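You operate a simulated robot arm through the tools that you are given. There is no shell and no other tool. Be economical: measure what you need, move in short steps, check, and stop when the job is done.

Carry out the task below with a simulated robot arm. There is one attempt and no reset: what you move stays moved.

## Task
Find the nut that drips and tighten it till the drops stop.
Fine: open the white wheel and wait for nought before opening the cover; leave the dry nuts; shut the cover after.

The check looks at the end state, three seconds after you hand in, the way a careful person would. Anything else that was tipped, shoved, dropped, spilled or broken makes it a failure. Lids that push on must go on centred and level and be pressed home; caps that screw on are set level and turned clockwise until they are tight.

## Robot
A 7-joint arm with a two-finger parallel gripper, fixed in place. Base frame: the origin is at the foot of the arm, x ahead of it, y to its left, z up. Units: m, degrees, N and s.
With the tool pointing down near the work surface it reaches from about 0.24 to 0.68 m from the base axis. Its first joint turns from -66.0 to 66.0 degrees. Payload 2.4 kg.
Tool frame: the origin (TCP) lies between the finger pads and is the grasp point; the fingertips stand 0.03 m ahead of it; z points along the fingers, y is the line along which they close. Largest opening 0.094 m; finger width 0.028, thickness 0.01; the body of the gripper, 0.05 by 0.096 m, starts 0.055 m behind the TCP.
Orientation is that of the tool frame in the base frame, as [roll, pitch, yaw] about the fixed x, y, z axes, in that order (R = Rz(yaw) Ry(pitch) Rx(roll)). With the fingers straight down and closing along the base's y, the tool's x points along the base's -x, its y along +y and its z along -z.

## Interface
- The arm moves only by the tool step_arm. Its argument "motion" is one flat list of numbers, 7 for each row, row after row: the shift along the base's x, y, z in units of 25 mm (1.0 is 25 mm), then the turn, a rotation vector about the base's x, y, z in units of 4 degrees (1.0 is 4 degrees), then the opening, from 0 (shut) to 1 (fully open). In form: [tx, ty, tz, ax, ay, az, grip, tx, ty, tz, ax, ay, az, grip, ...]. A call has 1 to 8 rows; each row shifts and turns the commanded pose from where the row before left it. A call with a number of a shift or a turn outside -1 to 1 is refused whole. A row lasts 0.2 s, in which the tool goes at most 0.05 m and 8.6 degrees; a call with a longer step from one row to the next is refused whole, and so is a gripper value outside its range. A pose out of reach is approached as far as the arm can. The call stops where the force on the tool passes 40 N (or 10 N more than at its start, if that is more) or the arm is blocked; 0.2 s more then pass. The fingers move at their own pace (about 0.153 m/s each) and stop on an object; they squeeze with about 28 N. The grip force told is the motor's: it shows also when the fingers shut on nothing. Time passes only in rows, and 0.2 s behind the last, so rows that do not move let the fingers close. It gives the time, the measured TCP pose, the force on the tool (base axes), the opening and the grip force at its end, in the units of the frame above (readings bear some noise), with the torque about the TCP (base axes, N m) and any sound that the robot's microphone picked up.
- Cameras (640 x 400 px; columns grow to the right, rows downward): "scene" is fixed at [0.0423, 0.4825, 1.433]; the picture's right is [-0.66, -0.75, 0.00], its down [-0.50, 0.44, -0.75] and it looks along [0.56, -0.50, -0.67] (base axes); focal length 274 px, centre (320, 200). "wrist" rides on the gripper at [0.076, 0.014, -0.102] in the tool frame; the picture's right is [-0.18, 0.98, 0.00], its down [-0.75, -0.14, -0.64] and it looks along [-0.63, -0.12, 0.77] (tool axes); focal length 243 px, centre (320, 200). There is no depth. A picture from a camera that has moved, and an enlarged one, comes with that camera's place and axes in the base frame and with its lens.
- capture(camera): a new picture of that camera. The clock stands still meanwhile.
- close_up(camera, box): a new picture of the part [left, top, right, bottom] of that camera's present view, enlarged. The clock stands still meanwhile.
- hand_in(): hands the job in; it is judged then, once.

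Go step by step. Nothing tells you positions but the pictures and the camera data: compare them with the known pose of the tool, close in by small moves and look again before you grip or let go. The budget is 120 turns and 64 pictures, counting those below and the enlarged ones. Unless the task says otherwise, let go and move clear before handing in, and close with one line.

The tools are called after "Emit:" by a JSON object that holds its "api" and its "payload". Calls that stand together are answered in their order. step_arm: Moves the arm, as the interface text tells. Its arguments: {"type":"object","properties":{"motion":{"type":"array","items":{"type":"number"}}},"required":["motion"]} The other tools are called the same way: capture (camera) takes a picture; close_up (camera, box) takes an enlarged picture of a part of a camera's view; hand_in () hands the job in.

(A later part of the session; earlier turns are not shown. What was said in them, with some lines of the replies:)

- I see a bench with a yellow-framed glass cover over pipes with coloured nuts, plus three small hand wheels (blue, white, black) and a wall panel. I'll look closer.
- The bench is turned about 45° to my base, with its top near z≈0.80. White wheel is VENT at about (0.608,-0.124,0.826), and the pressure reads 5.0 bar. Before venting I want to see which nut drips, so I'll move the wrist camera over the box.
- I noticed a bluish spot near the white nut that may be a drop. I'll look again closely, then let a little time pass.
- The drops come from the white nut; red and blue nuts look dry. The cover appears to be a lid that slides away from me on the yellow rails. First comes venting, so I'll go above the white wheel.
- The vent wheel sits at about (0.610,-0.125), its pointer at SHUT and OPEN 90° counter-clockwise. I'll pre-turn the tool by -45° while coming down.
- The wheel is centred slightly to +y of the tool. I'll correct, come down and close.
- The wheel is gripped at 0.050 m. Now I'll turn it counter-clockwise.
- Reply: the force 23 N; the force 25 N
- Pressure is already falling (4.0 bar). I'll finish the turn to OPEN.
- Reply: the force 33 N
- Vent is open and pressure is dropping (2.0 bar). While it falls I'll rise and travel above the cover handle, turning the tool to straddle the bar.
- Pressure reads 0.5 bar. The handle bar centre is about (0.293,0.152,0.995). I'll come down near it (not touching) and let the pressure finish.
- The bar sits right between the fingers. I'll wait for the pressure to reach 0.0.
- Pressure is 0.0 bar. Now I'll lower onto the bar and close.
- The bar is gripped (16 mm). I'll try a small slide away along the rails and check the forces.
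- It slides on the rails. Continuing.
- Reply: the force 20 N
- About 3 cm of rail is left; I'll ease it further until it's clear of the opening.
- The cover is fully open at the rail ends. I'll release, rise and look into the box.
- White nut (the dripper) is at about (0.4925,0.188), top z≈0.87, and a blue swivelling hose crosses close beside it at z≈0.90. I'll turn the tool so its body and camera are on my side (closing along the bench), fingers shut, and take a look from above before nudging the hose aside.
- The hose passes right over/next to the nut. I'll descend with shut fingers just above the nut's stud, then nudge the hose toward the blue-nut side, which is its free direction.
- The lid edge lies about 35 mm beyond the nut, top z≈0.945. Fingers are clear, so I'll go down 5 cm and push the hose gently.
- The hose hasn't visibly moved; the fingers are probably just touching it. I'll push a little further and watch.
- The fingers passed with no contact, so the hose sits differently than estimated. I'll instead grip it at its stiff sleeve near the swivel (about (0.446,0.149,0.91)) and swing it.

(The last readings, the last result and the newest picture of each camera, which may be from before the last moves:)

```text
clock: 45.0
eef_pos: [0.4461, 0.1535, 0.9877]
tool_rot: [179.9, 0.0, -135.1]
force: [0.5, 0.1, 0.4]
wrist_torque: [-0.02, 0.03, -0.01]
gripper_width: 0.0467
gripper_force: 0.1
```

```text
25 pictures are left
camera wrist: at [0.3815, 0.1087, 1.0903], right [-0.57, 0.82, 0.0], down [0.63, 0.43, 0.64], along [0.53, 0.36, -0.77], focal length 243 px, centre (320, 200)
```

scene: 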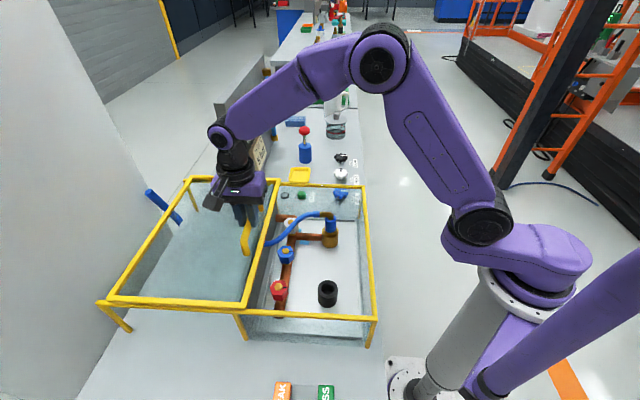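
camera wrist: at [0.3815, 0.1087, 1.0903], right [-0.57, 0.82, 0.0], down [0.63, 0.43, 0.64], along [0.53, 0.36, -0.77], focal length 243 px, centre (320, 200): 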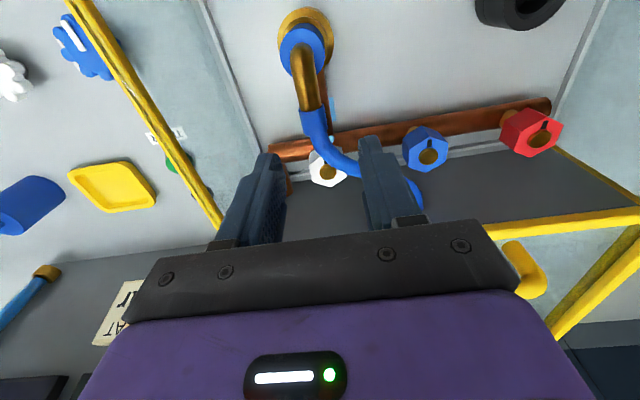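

The sleeve is right under the gripper. Descending and closing.

Emit:
{"api": "step_arm", "payload": {"motion": [0, 0, -0.8, 0, 0, 0, 0.5, 0, 0, -0.8, 0, 0, 0, 0.5, 0, 0, -0.8, 0, 0, 0, 0.5, 0, 0, -0.8, 0, 0, 0, 0.5, 0, 0, 0, 0, 0, 0, 0.05, 0, 0, 0, 0, 0, 0, 0.05, 0, 0, 0, 0, 0, 0, 0.05]}}

Emit:
{"api": "capture", "payload": {"camera": "wrist"}}

```text
clock: 46.6
eef_pos: [0.4457, 0.1491, 0.9075]
tool_rot: [-180.0, 0.0, -134.9]
force: [0.1, -0.5, 0.9]
wrist_torque: [0.08, -0.08, -0.01]
gripper_width: 0.0191
gripper_force: 27.9
heard: snap
```

```text
24 pictures are left
camera wrist: at [0.3815, 0.1063, 1.0093], right [-0.56, 0.83, 0.0], down [0.63, 0.43, 0.64], along [0.53, 0.36, -0.77], focal length 243 px, centre (320, 200)
```

wrist: 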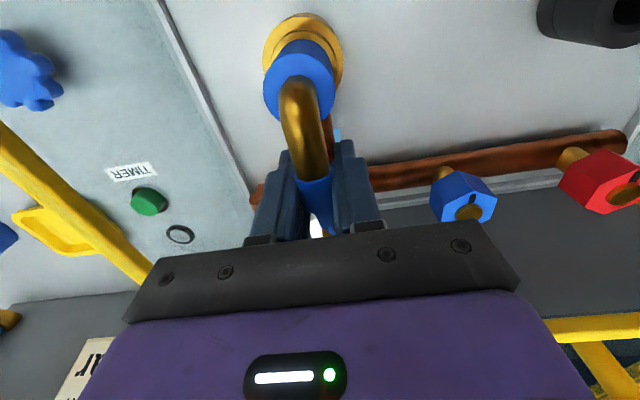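

I heard a snap while closing on the sleeve, so I'll check whether anything has changed before moving.

Emit:
{"api": "close_up", "payload": {"camera": "scene", "box": [240, 185, 380, 325]}}

Emit:
{"api": "close_up", "payload": {"camera": "wrist", "box": [220, 0, 420, 250]}}

```text
2.86 times, centred on (310, 255) of scene
camera zoom: at [0.0423, 0.4825, 1.433], right [-0.66, -0.75, 0.0], down [-0.5, 0.44, -0.75], along [0.56, -0.5, -0.67], focal length 784 px, centre (349, 43)
```

zoom: 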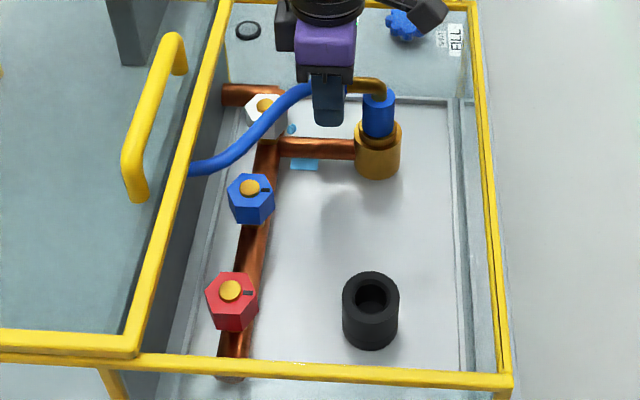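

```text
1.60 times, centred on (320, 125) of wrist
camera zoom: at [0.3815, 0.1063, 1.0093], right [-0.56, 0.83, 0.0], down [0.63, 0.43, 0.64], along [0.53, 0.36, -0.77], focal length 388 px, centre (320, 320)
```

zoom: 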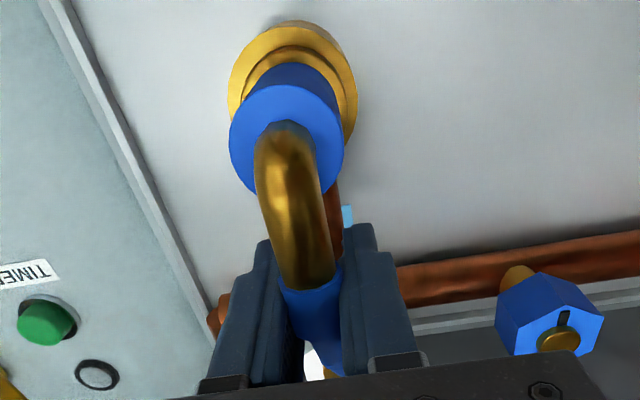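

Nothing looks displaced. Since the hose gave no resistance where I need to work, I'll let go of the sleeve, back off and leave it where it is.

Emit:
{"api": "step_arm", "payload": {"motion": [0, 0, 0, 0, 0, 0, 0.5, 0, 0, 0, 0, 0, 0, 0.5, 0, 0, 0.8, 0, 0, 0, 0.5, 0, 0, 0.8, 0, 0, 0, 0.5, 0, 0, 0.8, 0, 0, 0, 0.5, 0, 0, 0.8, 0, 0, 0, 0.5]}}

Emit:
{"api": "close_up", "payload": {"camera": "wrist", "box": [200, 0, 500, 220]}}

Emit:
{"api": "close_up", "payload": {"camera": "scene", "box": [265, 195, 355, 265]}}

```text
clock: 48.0
eef_pos: [0.4466, 0.1521, 0.9879]
tool_rot: [179.9, 0.0, -135.0]
force: [0.1, -1.2, -1.0]
wrist_torque: [0.02, 0.01, 0.04]
gripper_width: 0.0471
gripper_force: 0.0
```

```text
1.82 times, centred on (350, 110) of wrist
camera zoom: at [0.3817, 0.1075, 1.0901], right [-0.56, 0.83, 0.0], down [0.63, 0.43, 0.64], along [0.53, 0.36, -0.77], focal length 441 px, centre (266, 364)
```

zoom: 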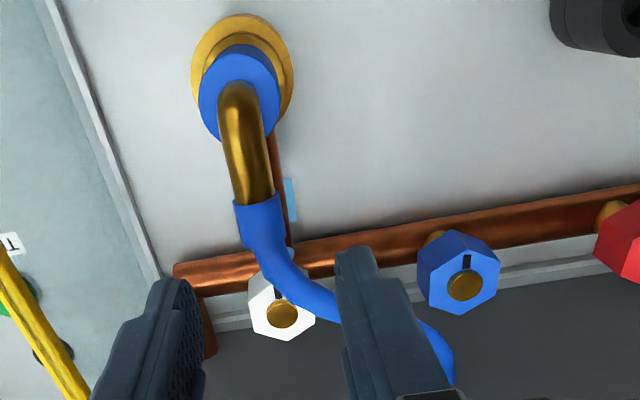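

```text
5.71 times, centred on (310, 230) of scene
camera zoom: at [0.0423, 0.4825, 1.433], right [-0.66, -0.75, 0.0], down [-0.5, 0.44, -0.75], along [0.56, -0.5, -0.67], focal length 1568 px, centre (377, 29)
```

zoom: 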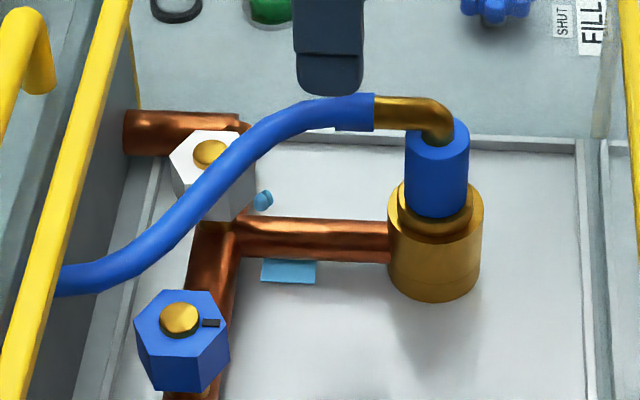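

Everything looks as before. Now to the white nut at about (0.495,0.196): I'll lean the gripper 12° toward me (to keep its body off the lid edge) and line up above it, closing along the bench where two flats face.

Emit:
{"api": "step_arm", "payload": {"motion": [0.6, 0.54, 0, 0.707, -0.707, 0, 0.65, 0.6, 0.54, 0, 0.707, -0.707, 0, 0.65, 0.58, 0.52, 0, 0.707, -0.707, 0, 0.65, 0, 0, -0.6, 0, 0, 0, 0.65, 0, 0, -0.6, 0, 0, 0, 0.65]}}

Emit:
{"api": "capture", "payload": {"camera": "wrist"}}

```text
clock: 49.2
eef_pos: [0.4919, 0.1917, 0.956]
tool_rot: [-180.0, 12.0, -135.0]
force: [-0.2, -0.2, 0.2]
wrist_torque: [0.02, -0.02, 0.02]
gripper_width: 0.061
gripper_force: 0.1
```

```text
19 pictures are left
camera wrist: at [0.413, 0.1332, 1.041], right [-0.57, 0.82, 0.04], down [0.53, 0.33, 0.78], along [0.63, 0.47, -0.62], focal length 243 px, centre (320, 200)
```

wrist: 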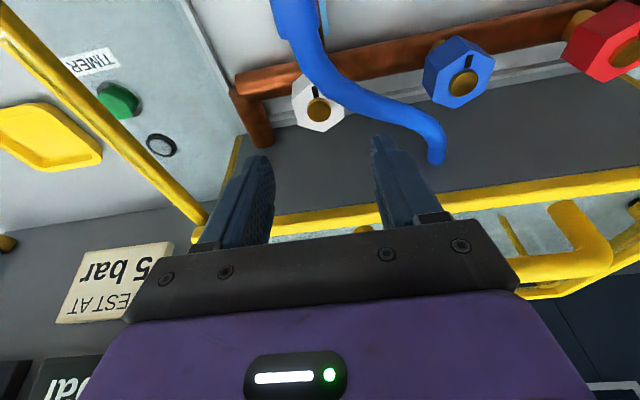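

Aligned. Descending slowly around the nut.

Emit:
{"api": "step_arm", "payload": {"motion": [0, 0, -0.6, 0, 0, 0, 0.65, 0, 0, -0.6, 0, 0, 0, 0.65, 0, 0, -0.6, 0, 0, 0, 0.65, 0, 0, -0.6, 0, 0, 0, 0.65, 0, 0, -0.6, 0, 0, 0, 0.65, 0, 0, 0, 0, 0, 0, 0.65]}}

Emit:
{"api": "capture", "payload": {"camera": "wrist"}}

Emit:
{"api": "close_up", "payload": {"camera": "scene", "box": [255, 185, 355, 265]}}

```text
clock: 50.6
eef_pos: [0.4919, 0.1925, 0.8828]
tool_rot: [180.0, 12.0, -135.0]
force: [0.2, -0.5, -0.5]
wrist_torque: [-0.02, 0.0, 0.01]
gripper_width: 0.0611
gripper_force: 0.2
```

```text
18 pictures are left
camera wrist: at [0.4131, 0.1342, 0.9671], right [-0.57, 0.82, 0.04], down [0.53, 0.33, 0.79], along [0.63, 0.47, -0.62], focal length 243 px, centre (320, 200)
```

wrist: 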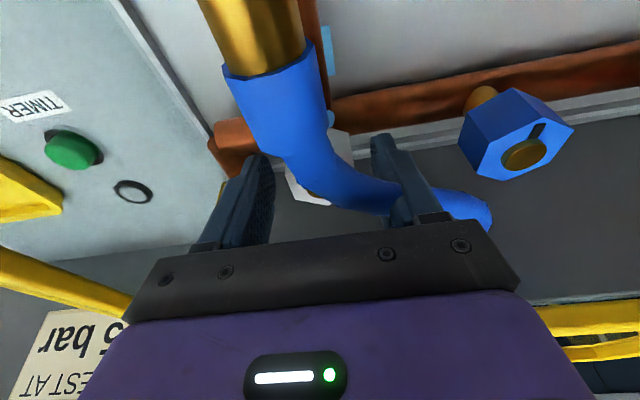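

```text
5.00 times, centred on (305, 225) of scene
camera zoom: at [0.0423, 0.4825, 1.433], right [-0.66, -0.75, 0.0], down [-0.5, 0.44, -0.75], along [0.56, -0.5, -0.67], focal length 1372 px, centre (395, 75)
```

zoom: 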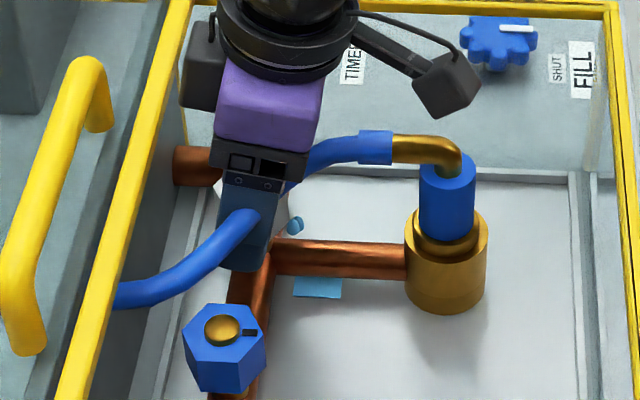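

Fingers straddle the nut without contact. Closing.

Emit:
{"api": "step_arm", "payload": {"motion": [0, 0, 0, 0, 0, 0, 0.2, 0, 0, 0, 0, 0, 0, 0.2, 0, 0, 0, 0, 0, 0, 0.2]}}

```text
clock: 51.4
eef_pos: [0.4893, 0.1936, 0.8838]
tool_rot: [180.0, 11.9, -134.9]
force: [-5.7, 7.7, -2.3]
wrist_torque: [-0.08, -0.29, -0.1]
gripper_width: 0.0407
gripper_force: 44.9
```

The nut is held across flats (40.7 mm). Turning clockwise about its axis, checking torque.

Emit:
{"api": "step_arm", "payload": {"motion": [-0.07, 0.07, 0, 0, 0, 0, 0.2, -0.01, 0.013, 0, 0, 0, -1, 0.2, -0.01, 0.013, 0, 0, 0, -1, 0.2, -0.009, 0.014, 0, 0, 0, -1, 0.2, -0.008, 0.014, 0, 0, 0, -1, 0.2]}}

```text
clock: 52.6
eef_pos: [0.4899, 0.1932, 0.8827]
tool_rot: [179.9, 12.2, -151.3]
force: [14.2, -9.4, 1.7]
wrist_torque: [-0.52, 0.26, -0.02]
gripper_width: 0.0408
gripper_force: 44.9
```

Emit:
{"api": "step_arm", "payload": {"motion": [0.04, -0.03, 0, 0, 0, -1, 0.2, -0.007, 0.014, 0, 0, 0, -1, 0.2, -0.006, 0.014, 0, 0, 0, -1, 0.2, -0.005, 0.014, 0, 0, 0, -1, 0.2, -0.004, 0.014, 0, 0, 0, -1, 0.2]}}

Emit:
{"api": "close_up", "payload": {"camera": "scene", "box": [245, 185, 355, 265]}}

```text
clock: 53.8
eef_pos: [0.4898, 0.195, 0.8831]
tool_rot: [-180.0, 12.1, -171.2]
force: [7.1, -19.7, 32.3]
wrist_torque: [-0.88, -0.34, -0.06]
gripper_width: 0.0409
gripper_force: 44.9
```

```text
5.00 times, centred on (300, 225) of scene
camera zoom: at [0.042, 0.4818, 1.4332], right [-0.66, -0.75, 0.0], down [-0.5, 0.44, -0.75], along [0.56, -0.49, -0.67], focal length 1372 px, centre (420, 75)
```

zoom: 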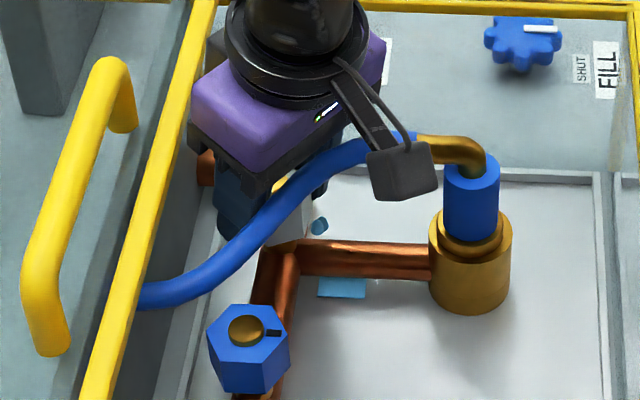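

An upward/sideways force suggests the gripper body is nearing the lid edge at 36°, so I stop the stroke here. Release, rise, swing back 60° with slightly more lean, and regrip.

Emit:
{"api": "step_arm", "payload": {"motion": [0, 0, 0, 0, 0, 0, 0.65, 0, 0, 0, 0, 0, 0, 0.65, 0, 0, 1, 0, 0, 0, 0.65, 0, 0, 1, 0, 0, 0, 0.65, 0, 0, 0.4, 0, 0, 0, 0.65]}}

Emit:
{"api": "step_arm", "payload": {"motion": [0, 0, 0, 0, 0, 1, 0.65, 0, 0, 0, 0, 0, 1, 0.65, 0, 0, 0, 0, 0, 1, 0.65, 0, 0, 0, 0, 0, 1, 0.65, 0, 0, 0, 0, 0, 1, 0.65, 0, 0, 0, 0, 0, 1, 0.65, 0, 0, 0, 0, 0, 1, 0.65, 0, 0, 0, 0, 0, 1, 0.65]}}

Emit:
{"api": "step_arm", "payload": {"motion": [0, 0, 0, 0, 0, 1, 0.65, 0, 0, 0, 0, 0, 1, 0.65, 0, 0, 0, 0, 0, 1, 0.65, 0, 0, 0, 0, 0, 1, 0.65, 0, 0, 0, 0, 0, 1, 0.65, 0, 0, 0, 0, 0, 1, 0.65, 0, 0, 0, 0, 0, 1, 0.65, 0.1, -0.18, 0, 0.934, -0.358, 0, 0.65]}}

Emit:
{"api": "capture", "payload": {"camera": "wrist"}}

Emit:
{"api": "close_up", "payload": {"camera": "scene", "box": [230, 185, 370, 285]}}

```text
clock: 55.0
eef_pos: [0.4891, 0.1949, 0.942]
tool_rot: [-179.9, 12.0, -171.0]
force: [-0.5, -0.1, 0.1]
wrist_torque: [0.01, -0.01, -0.03]
gripper_width: 0.0609
gripper_force: 0.0
```

```text
clock: 56.8
eef_pos: [0.4901, 0.1964, 0.9433]
tool_rot: [179.9, 12.1, -138.9]
force: [-0.4, 0.0, -0.1]
wrist_torque: [0.0, 0.01, 0.0]
gripper_width: 0.0612
gripper_force: 0.0
```

```text
clock: 58.6
eef_pos: [0.4909, 0.1916, 0.9416]
tool_rot: [-180.0, 16.0, -111.0]
force: [-0.3, 0.5, 0.3]
wrist_torque: [0.01, 0.0, 0.0]
gripper_width: 0.0613
gripper_force: 0.1
```

```text
15 pictures are left
camera wrist: at [0.4417, 0.1016, 1.0191], right [-0.86, 0.52, 0.05], down [0.33, 0.46, 0.83], along [0.4, 0.72, -0.56], focal length 243 px, centre (320, 200)
```

wrist: 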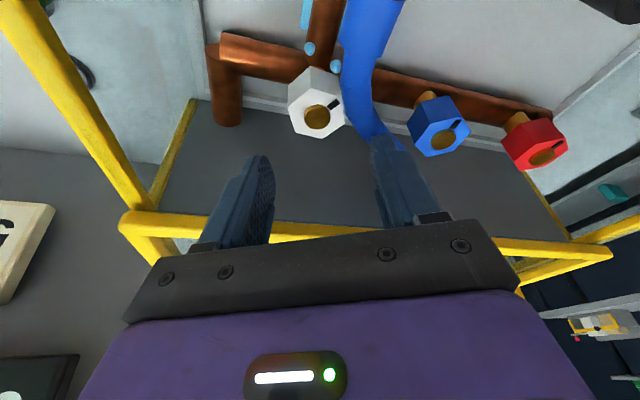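

```text
4.00 times, centred on (300, 235) of scene
camera zoom: at [0.0423, 0.4825, 1.433], right [-0.66, -0.75, 0.0], down [-0.5, 0.44, -0.75], along [0.56, -0.5, -0.67], focal length 1098 px, centre (400, 60)
```

zoom: 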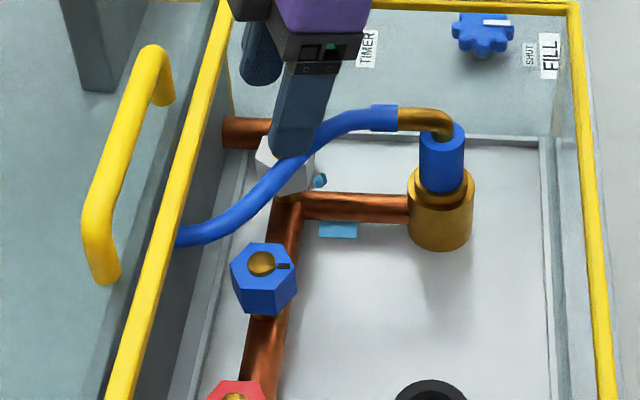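

Emit:
{"api": "close_up", "payload": {"camera": "wrist", "box": [270, 50, 370, 150]}}

```text
4.00 times, centred on (320, 100) of wrist
camera zoom: at [0.4417, 0.1016, 1.0191], right [-0.86, 0.52, 0.05], down [0.33, 0.46, 0.83], along [0.4, 0.72, -0.56], focal length 970 px, centre (320, 600)
```

zoom: 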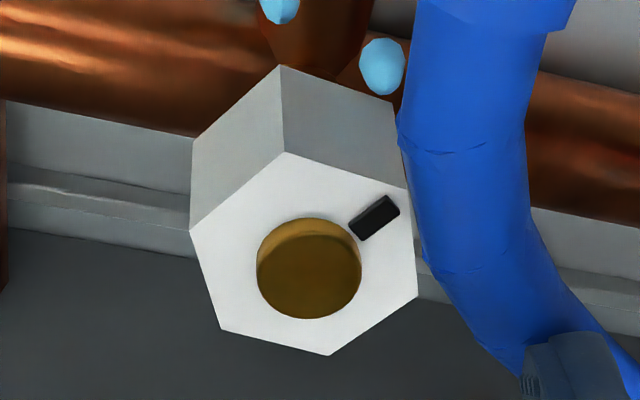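

The nut did turn (its mark moved about 38° clockwise). Still dripping, so I regrip and turn on.

Emit:
{"api": "step_arm", "payload": {"motion": [0.04, 0.02, -0.5, 0, 0, -0.7, 0.65, 0, 0, -0.6, 0, 0, 0, 0.65, 0, 0, -0.6, 0, 0, 0, 0.65, 0, 0, -0.6, 0, 0, 0, 0.65, 0, 0, 0, 0, 0, 0, 0.2, 0, 0, 0, 0, 0, 0, 0.2, 0, 0, 0, 0, 0, 0, 0.2]}}

```text
clock: 60.2
eef_pos: [0.4907, 0.193, 0.8857]
tool_rot: [180.0, 15.8, -113.7]
force: [-14.7, 1.1, 9.3]
wrist_torque: [-0.08, -0.28, 0.03]
gripper_width: 0.0406
gripper_force: 45.1
```

Emit:
{"api": "step_arm", "payload": {"motion": [-0.05, 0.02, 0, 0, 0, 0, 0.2, -0.016, 0.008, 0, 0, 0, -1, 0.2, -0.015, 0.01, 0, 0, 0, -1, 0.2, -0.014, 0.011, 0, 0, 0, -1, 0.2, -0.013, 0.012, 0, 0, 0, -1, 0.2, -0.012, 0.013, 0, 0, 0, -1, 0.2, -0.011, 0.014, 0, 0, 0, -1, 0.2, -0.01, 0.015, 0, 0, 0, -1, 0.2]}}

```text
clock: 62.0
eef_pos: [0.4895, 0.193, 0.886]
tool_rot: [-179.9, 16.3, -142.0]
force: [3.7, -3.6, 17.6]
wrist_torque: [-0.1, 0.74, 0.0]
gripper_width: 0.0405
gripper_force: 45.4
```

Emit:
{"api": "step_arm", "payload": {"motion": [-0.009, 0.016, 0.04, 0, 0, -1, 0.2, -0.008, 0.016, 0.02, 0, 0, -1, 0.2, -0.007, 0.017, 0, 0, 0, -1, 0.2, -0.006, 0.017, 0, 0, 0, -1, 0.2]}}

Emit:
{"api": "close_up", "payload": {"camera": "scene", "box": [245, 185, 355, 265]}}

```text
clock: 63.0
eef_pos: [0.4898, 0.1947, 0.8846]
tool_rot: [-180.0, 16.0, -158.0]
force: [21.7, -11.8, -26.5]
wrist_torque: [-0.69, -0.91, -0.04]
gripper_width: 0.0404
gripper_force: 45.2
```

```text
5.00 times, centred on (300, 225) of scene
camera zoom: at [0.0433, 0.4824, 1.433], right [-0.66, -0.75, 0.0], down [-0.5, 0.44, -0.75], along [0.56, -0.5, -0.67], focal length 1372 px, centre (420, 75)
```

zoom: 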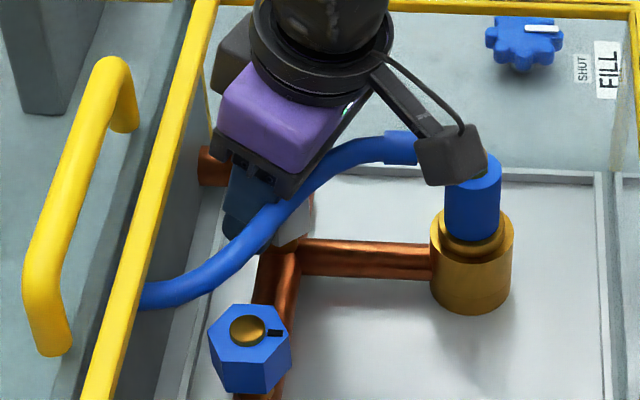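

The drops and the wet patch are gone after about 80° of turning. I'll release, rise straight up and confirm over a little time.

Emit:
{"api": "step_arm", "payload": {"motion": [0, 0, 0, 0, 0, 0, 0.65, 0, 0, 0, 0, 0, 0, 0.65, 0, 0, 1, 0, 0, 0, 0.65, 0, 0, 1, 0, 0, 0, 0.65, 0, 0, 1, 0, 0, 0, 0.65, 0, 0, 1, 0, 0, 0, 0.65, 0, 0, 1, 0, 0, 0, 0.65, 0, 0, 1, 0, 0, 0, 0.65]}}

Emit:
{"api": "step_arm", "payload": {"motion": [0, 0, 0.5, -0.66, 0.75, 0, 0.65, 0, 0, 0.5, -0.66, 0.75, 0, 0.65, 0, 0, 0, -0.66, 0.75, 0, 0.65, 0, 0, 0, -0.66, 0.75, 0, 0.65]}}

Emit:
{"api": "close_up", "payload": {"camera": "wrist", "box": [220, 0, 460, 180]}}

Emit:
{"api": "close_up", "payload": {"camera": "scene", "box": [265, 195, 355, 265]}}

```text
clock: 64.8
eef_pos: [0.4894, 0.1962, 1.0371]
tool_rot: [180.0, 16.0, -157.8]
force: [0.2, 0.5, 0.4]
wrist_torque: [0.02, 0.04, -0.02]
gripper_width: 0.0612
gripper_force: 0.1
```

```text
clock: 65.8
eef_pos: [0.4882, 0.1956, 1.0629]
tool_rot: [-174.8, 0.8, -157.0]
force: [0.0, 0.7, -1.2]
wrist_torque: [0.01, 0.01, 0.04]
gripper_width: 0.0608
gripper_force: 0.0
```

```text
2.22 times, centred on (340, 90) of wrist
camera zoom: at [0.4076, 0.1871, 1.1611], right [-0.21, 0.97, -0.09], down [0.72, 0.21, 0.66], along [0.66, 0.08, -0.74], focal length 539 px, centre (276, 444)
```

zoom: 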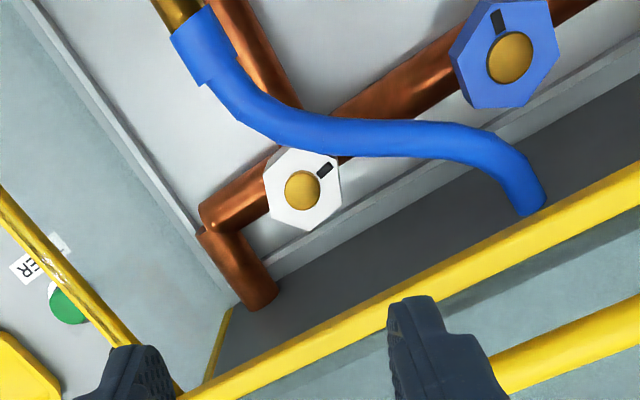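

```text
5.71 times, centred on (310, 230) of scene
camera zoom: at [0.0423, 0.4825, 1.433], right [-0.66, -0.75, 0.0], down [-0.5, 0.44, -0.75], along [0.56, -0.5, -0.67], focal length 1568 px, centre (377, 29)
```

zoom: 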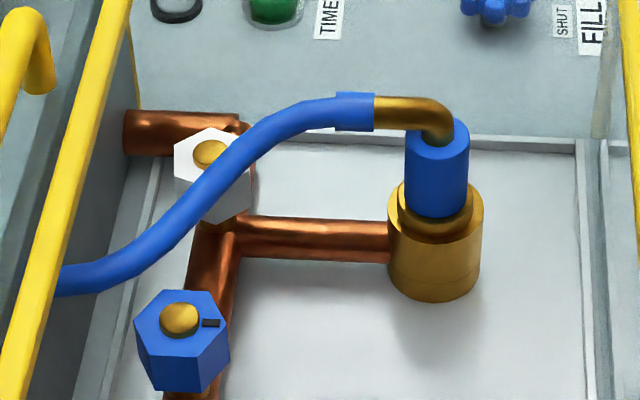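

Dry and no drops: the leak is stopped. Now I'll level the tool, turn back and return to the cover handle at (0.465,0.322).

Emit:
{"api": "step_arm", "payload": {"motion": [0, 0.3, 0.9, 0.56, 0.345, -1, 1, 0, 0.6, 0.9, 0.56, 0.345, -1, 1, 0, 0.6, 0, 0, 0, -1, 1, -0.2, 0.6, 0, 0, 0, -1, 1, -0.2, 0.6, 0, 0, 0, -1, 0.6, -0.2, 0.6, 0, 0, 0, -1, 0.6, -0.2, 0.6, 0, 0, 0, -1, 0.6, -0.15, 0.6, 0, 0, 0, -1, 0.6]}}

Emit:
{"api": "step_arm", "payload": {"motion": [0, 0.5, 0, 0, 0, -1, 0.6, 0, 0, 0, 0, 0, -1, 0.6, 0, 0, 0, 0, 0, -1, 0.6, 0, 0, 0, 0, 0, -1, 0.6, 0, 0, 0, 0, 0, -1, 0.6, 0, 0, 0, 0, 0, -1, 0.6, 0, 0, 0, 0, 0, -1, 0.6, 0, 0, 0, 0, 0, -1, 0.6]}}

```text
clock: 67.6
eef_pos: [0.4637, 0.309, 1.1058]
tool_rot: [-179.9, -0.3, 170.7]
force: [0.3, 0.1, 0.6]
wrist_torque: [0.0, 0.01, 0.0]
gripper_width: 0.0562
gripper_force: 0.0
```

```text
clock: 69.4
eef_pos: [0.4644, 0.3218, 1.1065]
tool_rot: [-179.9, -0.3, 138.8]
force: [0.5, -0.1, 0.4]
wrist_torque: [0.02, 0.03, -0.03]
gripper_width: 0.0564
gripper_force: 0.0
```

Emit:
{"api": "step_arm", "payload": {"motion": [0, 0, -0.6, 0, 0, -0.95, 0.6, 0, 0, -0.7, 0, 0.07, 0, 0.6, 0, 0, 0, 0, 0, 0, 0.6]}}

Emit:
{"api": "capture", "payload": {"camera": "wrist"}}

```text
clock: 70.2
eef_pos: [0.4637, 0.321, 1.0742]
tool_rot: [-179.7, -0.5, 135.1]
force: [-0.6, -0.8, -1.3]
wrist_torque: [0.01, -0.02, -0.02]
gripper_width: 0.0564
gripper_force: 0.1
```

```text
9 pictures are left
camera wrist: at [0.421, 0.3845, 1.1768], right [0.82, 0.57, -0.01], down [0.44, -0.63, 0.64], along [0.36, -0.53, -0.77], focal length 243 px, centre (320, 200)
```

wrist: 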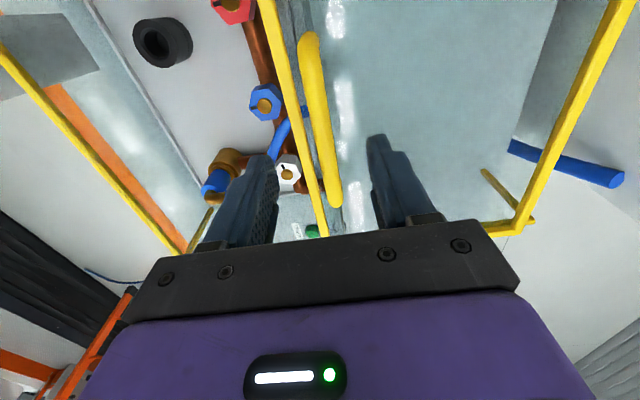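

The bar is centred between the fingers; lowering, gripping, then sliding the cover back.

Emit:
{"api": "step_arm", "payload": {"motion": [0, 0, -0.8, 0, 0, 0, 0.6, 0, 0, -0.8, 0, 0, 0, 0.6, 0, 0, -0.88, 0, 0, 0, 0.6, 0, 0, 0, 0, 0, 0, 0.05, 0, 0, 0, 0, 0, 0, 0.05, 0, 0, 0, 0, 0, 0, 0.05]}}

Emit:
{"api": "step_arm", "payload": {"motion": [-0.3, -0.3, 0, 0, 0, 0, 0.05, -0.45, -0.45, 0, 0, 0, 0, 0.05, -0.45, -0.45, 0, 0, 0, 0, 0.05, -0.45, -0.45, 0, 0, 0, 0, 0.05, -0.45, -0.45, 0, 0, 0, 0, 0.05, -0.45, -0.45, 0, 0, 0, 0, 0.05, -0.45, -0.45, 0, 0, 0, 0, 0.05, -0.45, -0.45, 0, 0, 0, 0, 0.05]}}

```text
clock: 71.6
eef_pos: [0.4645, 0.3217, 1.01]
tool_rot: [-179.9, -0.6, 135.1]
force: [0.3, 0.8, -0.5]
wrist_torque: [-0.02, -0.09, -0.22]
gripper_width: 0.0156
gripper_force: 45.1
```

```text
clock: 73.4
eef_pos: [0.378, 0.2361, 1.0117]
tool_rot: [-179.4, -0.6, 135.2]
force: [-3.7, 8.1, -30.9]
wrist_torque: [-0.34, -0.3, -0.23]
gripper_width: 0.0155
gripper_force: 45.6
```

Emit:
{"api": "step_arm", "payload": {"motion": [-0.45, -0.45, -0.05, 0, 0, 0, 0.05, -0.45, -0.45, 0, 0, 0, 0, 0.05, -0.45, -0.45, 0, 0, 0, 0, 0.05, -0.45, -0.45, 0, 0, 0, 0, 0.05, -0.45, -0.45, 0, 0, 0, 0, 0.05, -0.45, -0.45, 0, 0, 0, 0, 0.05, -0.35, -0.35, 0, 0, 0, 0, 0.05, -0.25, -0.25, 0, 0, 0, 0, 0.05]}}

Emit:
{"api": "capture", "payload": {"camera": "scene"}}

```text
clock: 75.2
eef_pos: [0.2957, 0.1533, 1.0113]
tool_rot: [-179.6, -0.5, 135.0]
force: [-15.7, 19.2, -6.1]
wrist_torque: [0.22, 0.2, -0.02]
gripper_width: 0.0154
gripper_force: 45.5
```

```text
8 pictures are left
```

scene: 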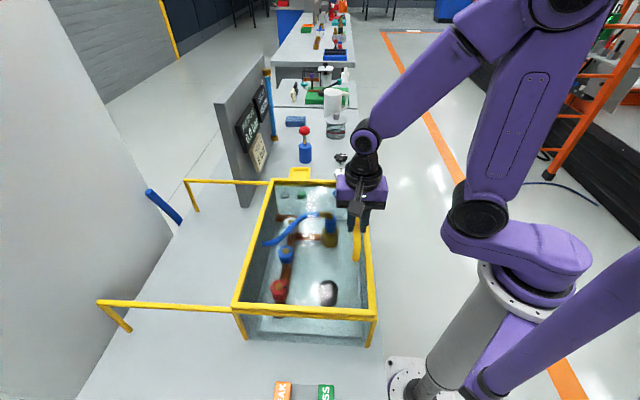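

It is within about 1.5 mm of its start; a last small push home, then release and rise.

Emit:
{"api": "step_arm", "payload": {"motion": [-0.08, -0.05, 0, 0, 0, 0, 0.05, -0.05, -0.05, 0, 0, 0, 0, 0.05, -0.05, -0.05, 0, 0, 0, 0, 0.05]}}

Emit:
{"api": "step_arm", "payload": {"motion": [0, 0, 0, 0, 0, 0, 0.6, 0, 0, 0, 0, 0, 0, 0.6, 0, 0, 0.8, 0, 0, 0, 0.6, 0, 0, 1, 0, 0, 0, 0.6, 0, 0, 1, 0, 0, 0, 0.6, 0, 0, 1, 0, 0, 0, 0.6, 0, 0, 1, 0, 0, 0, 0.6, 0, 0, 1, 0, 0, 0, 0.6]}}

Emit:
{"api": "close_up", "payload": {"camera": "scene", "box": [220, 170, 400, 350]}}

```text
clock: 76.0
eef_pos: [0.294, 0.1527, 1.0113]
tool_rot: [179.8, -0.4, 135.1]
force: [1.4, 5.4, -10.8]
wrist_torque: [-0.03, -0.34, -0.06]
gripper_width: 0.0155
gripper_force: 45.0
stopped in row 3: the force on the tool passed its limit at 42 N (the readings are from after the stop); the commanded pose is now the measured one
```

```text
clock: 77.8
eef_pos: [0.2931, 0.1524, 1.1576]
tool_rot: [179.8, -0.4, 135.0]
force: [0.0, -0.8, 0.0]
wrist_torque: [-0.02, 0.03, -0.01]
gripper_width: 0.0567
gripper_force: 0.1
```

```text
2.22 times, centred on (310, 260) of scene
camera zoom: at [0.0423, 0.4825, 1.433], right [-0.66, -0.75, 0.0], down [-0.5, 0.44, -0.75], along [0.56, -0.5, -0.67], focal length 610 px, centre (342, 67)
```

zoom: 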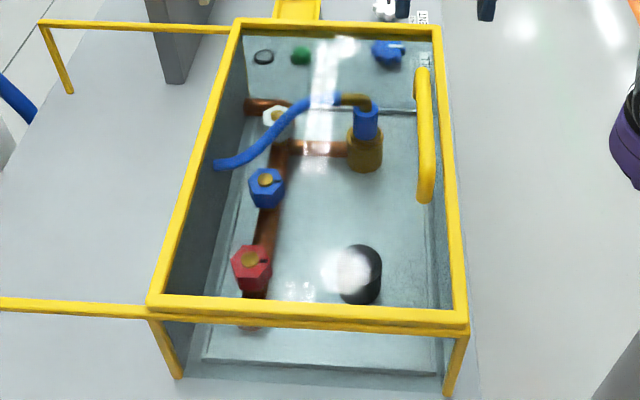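

The cover is home against its stop, the picture matches the start apart from the drops, which are gone, and the arm is clear. Handing in.

Emit:
{"api": "hand_in", "payload": {}}

```text
The job is handed in.
```

The white nut was the one dripping. I opened the white VENT wheel, waited for 0.0 bar, opened the cover, turned that nut about 80° clockwise until the drops stopped, then shut the cover. The vent is still open, so the nut hasn't been tested under pressure. I heard a snap when I briefly gripped the blue hose's sleeve to move it aside; I let go without moving it, saw no change in the pictures, and don't know the cause.
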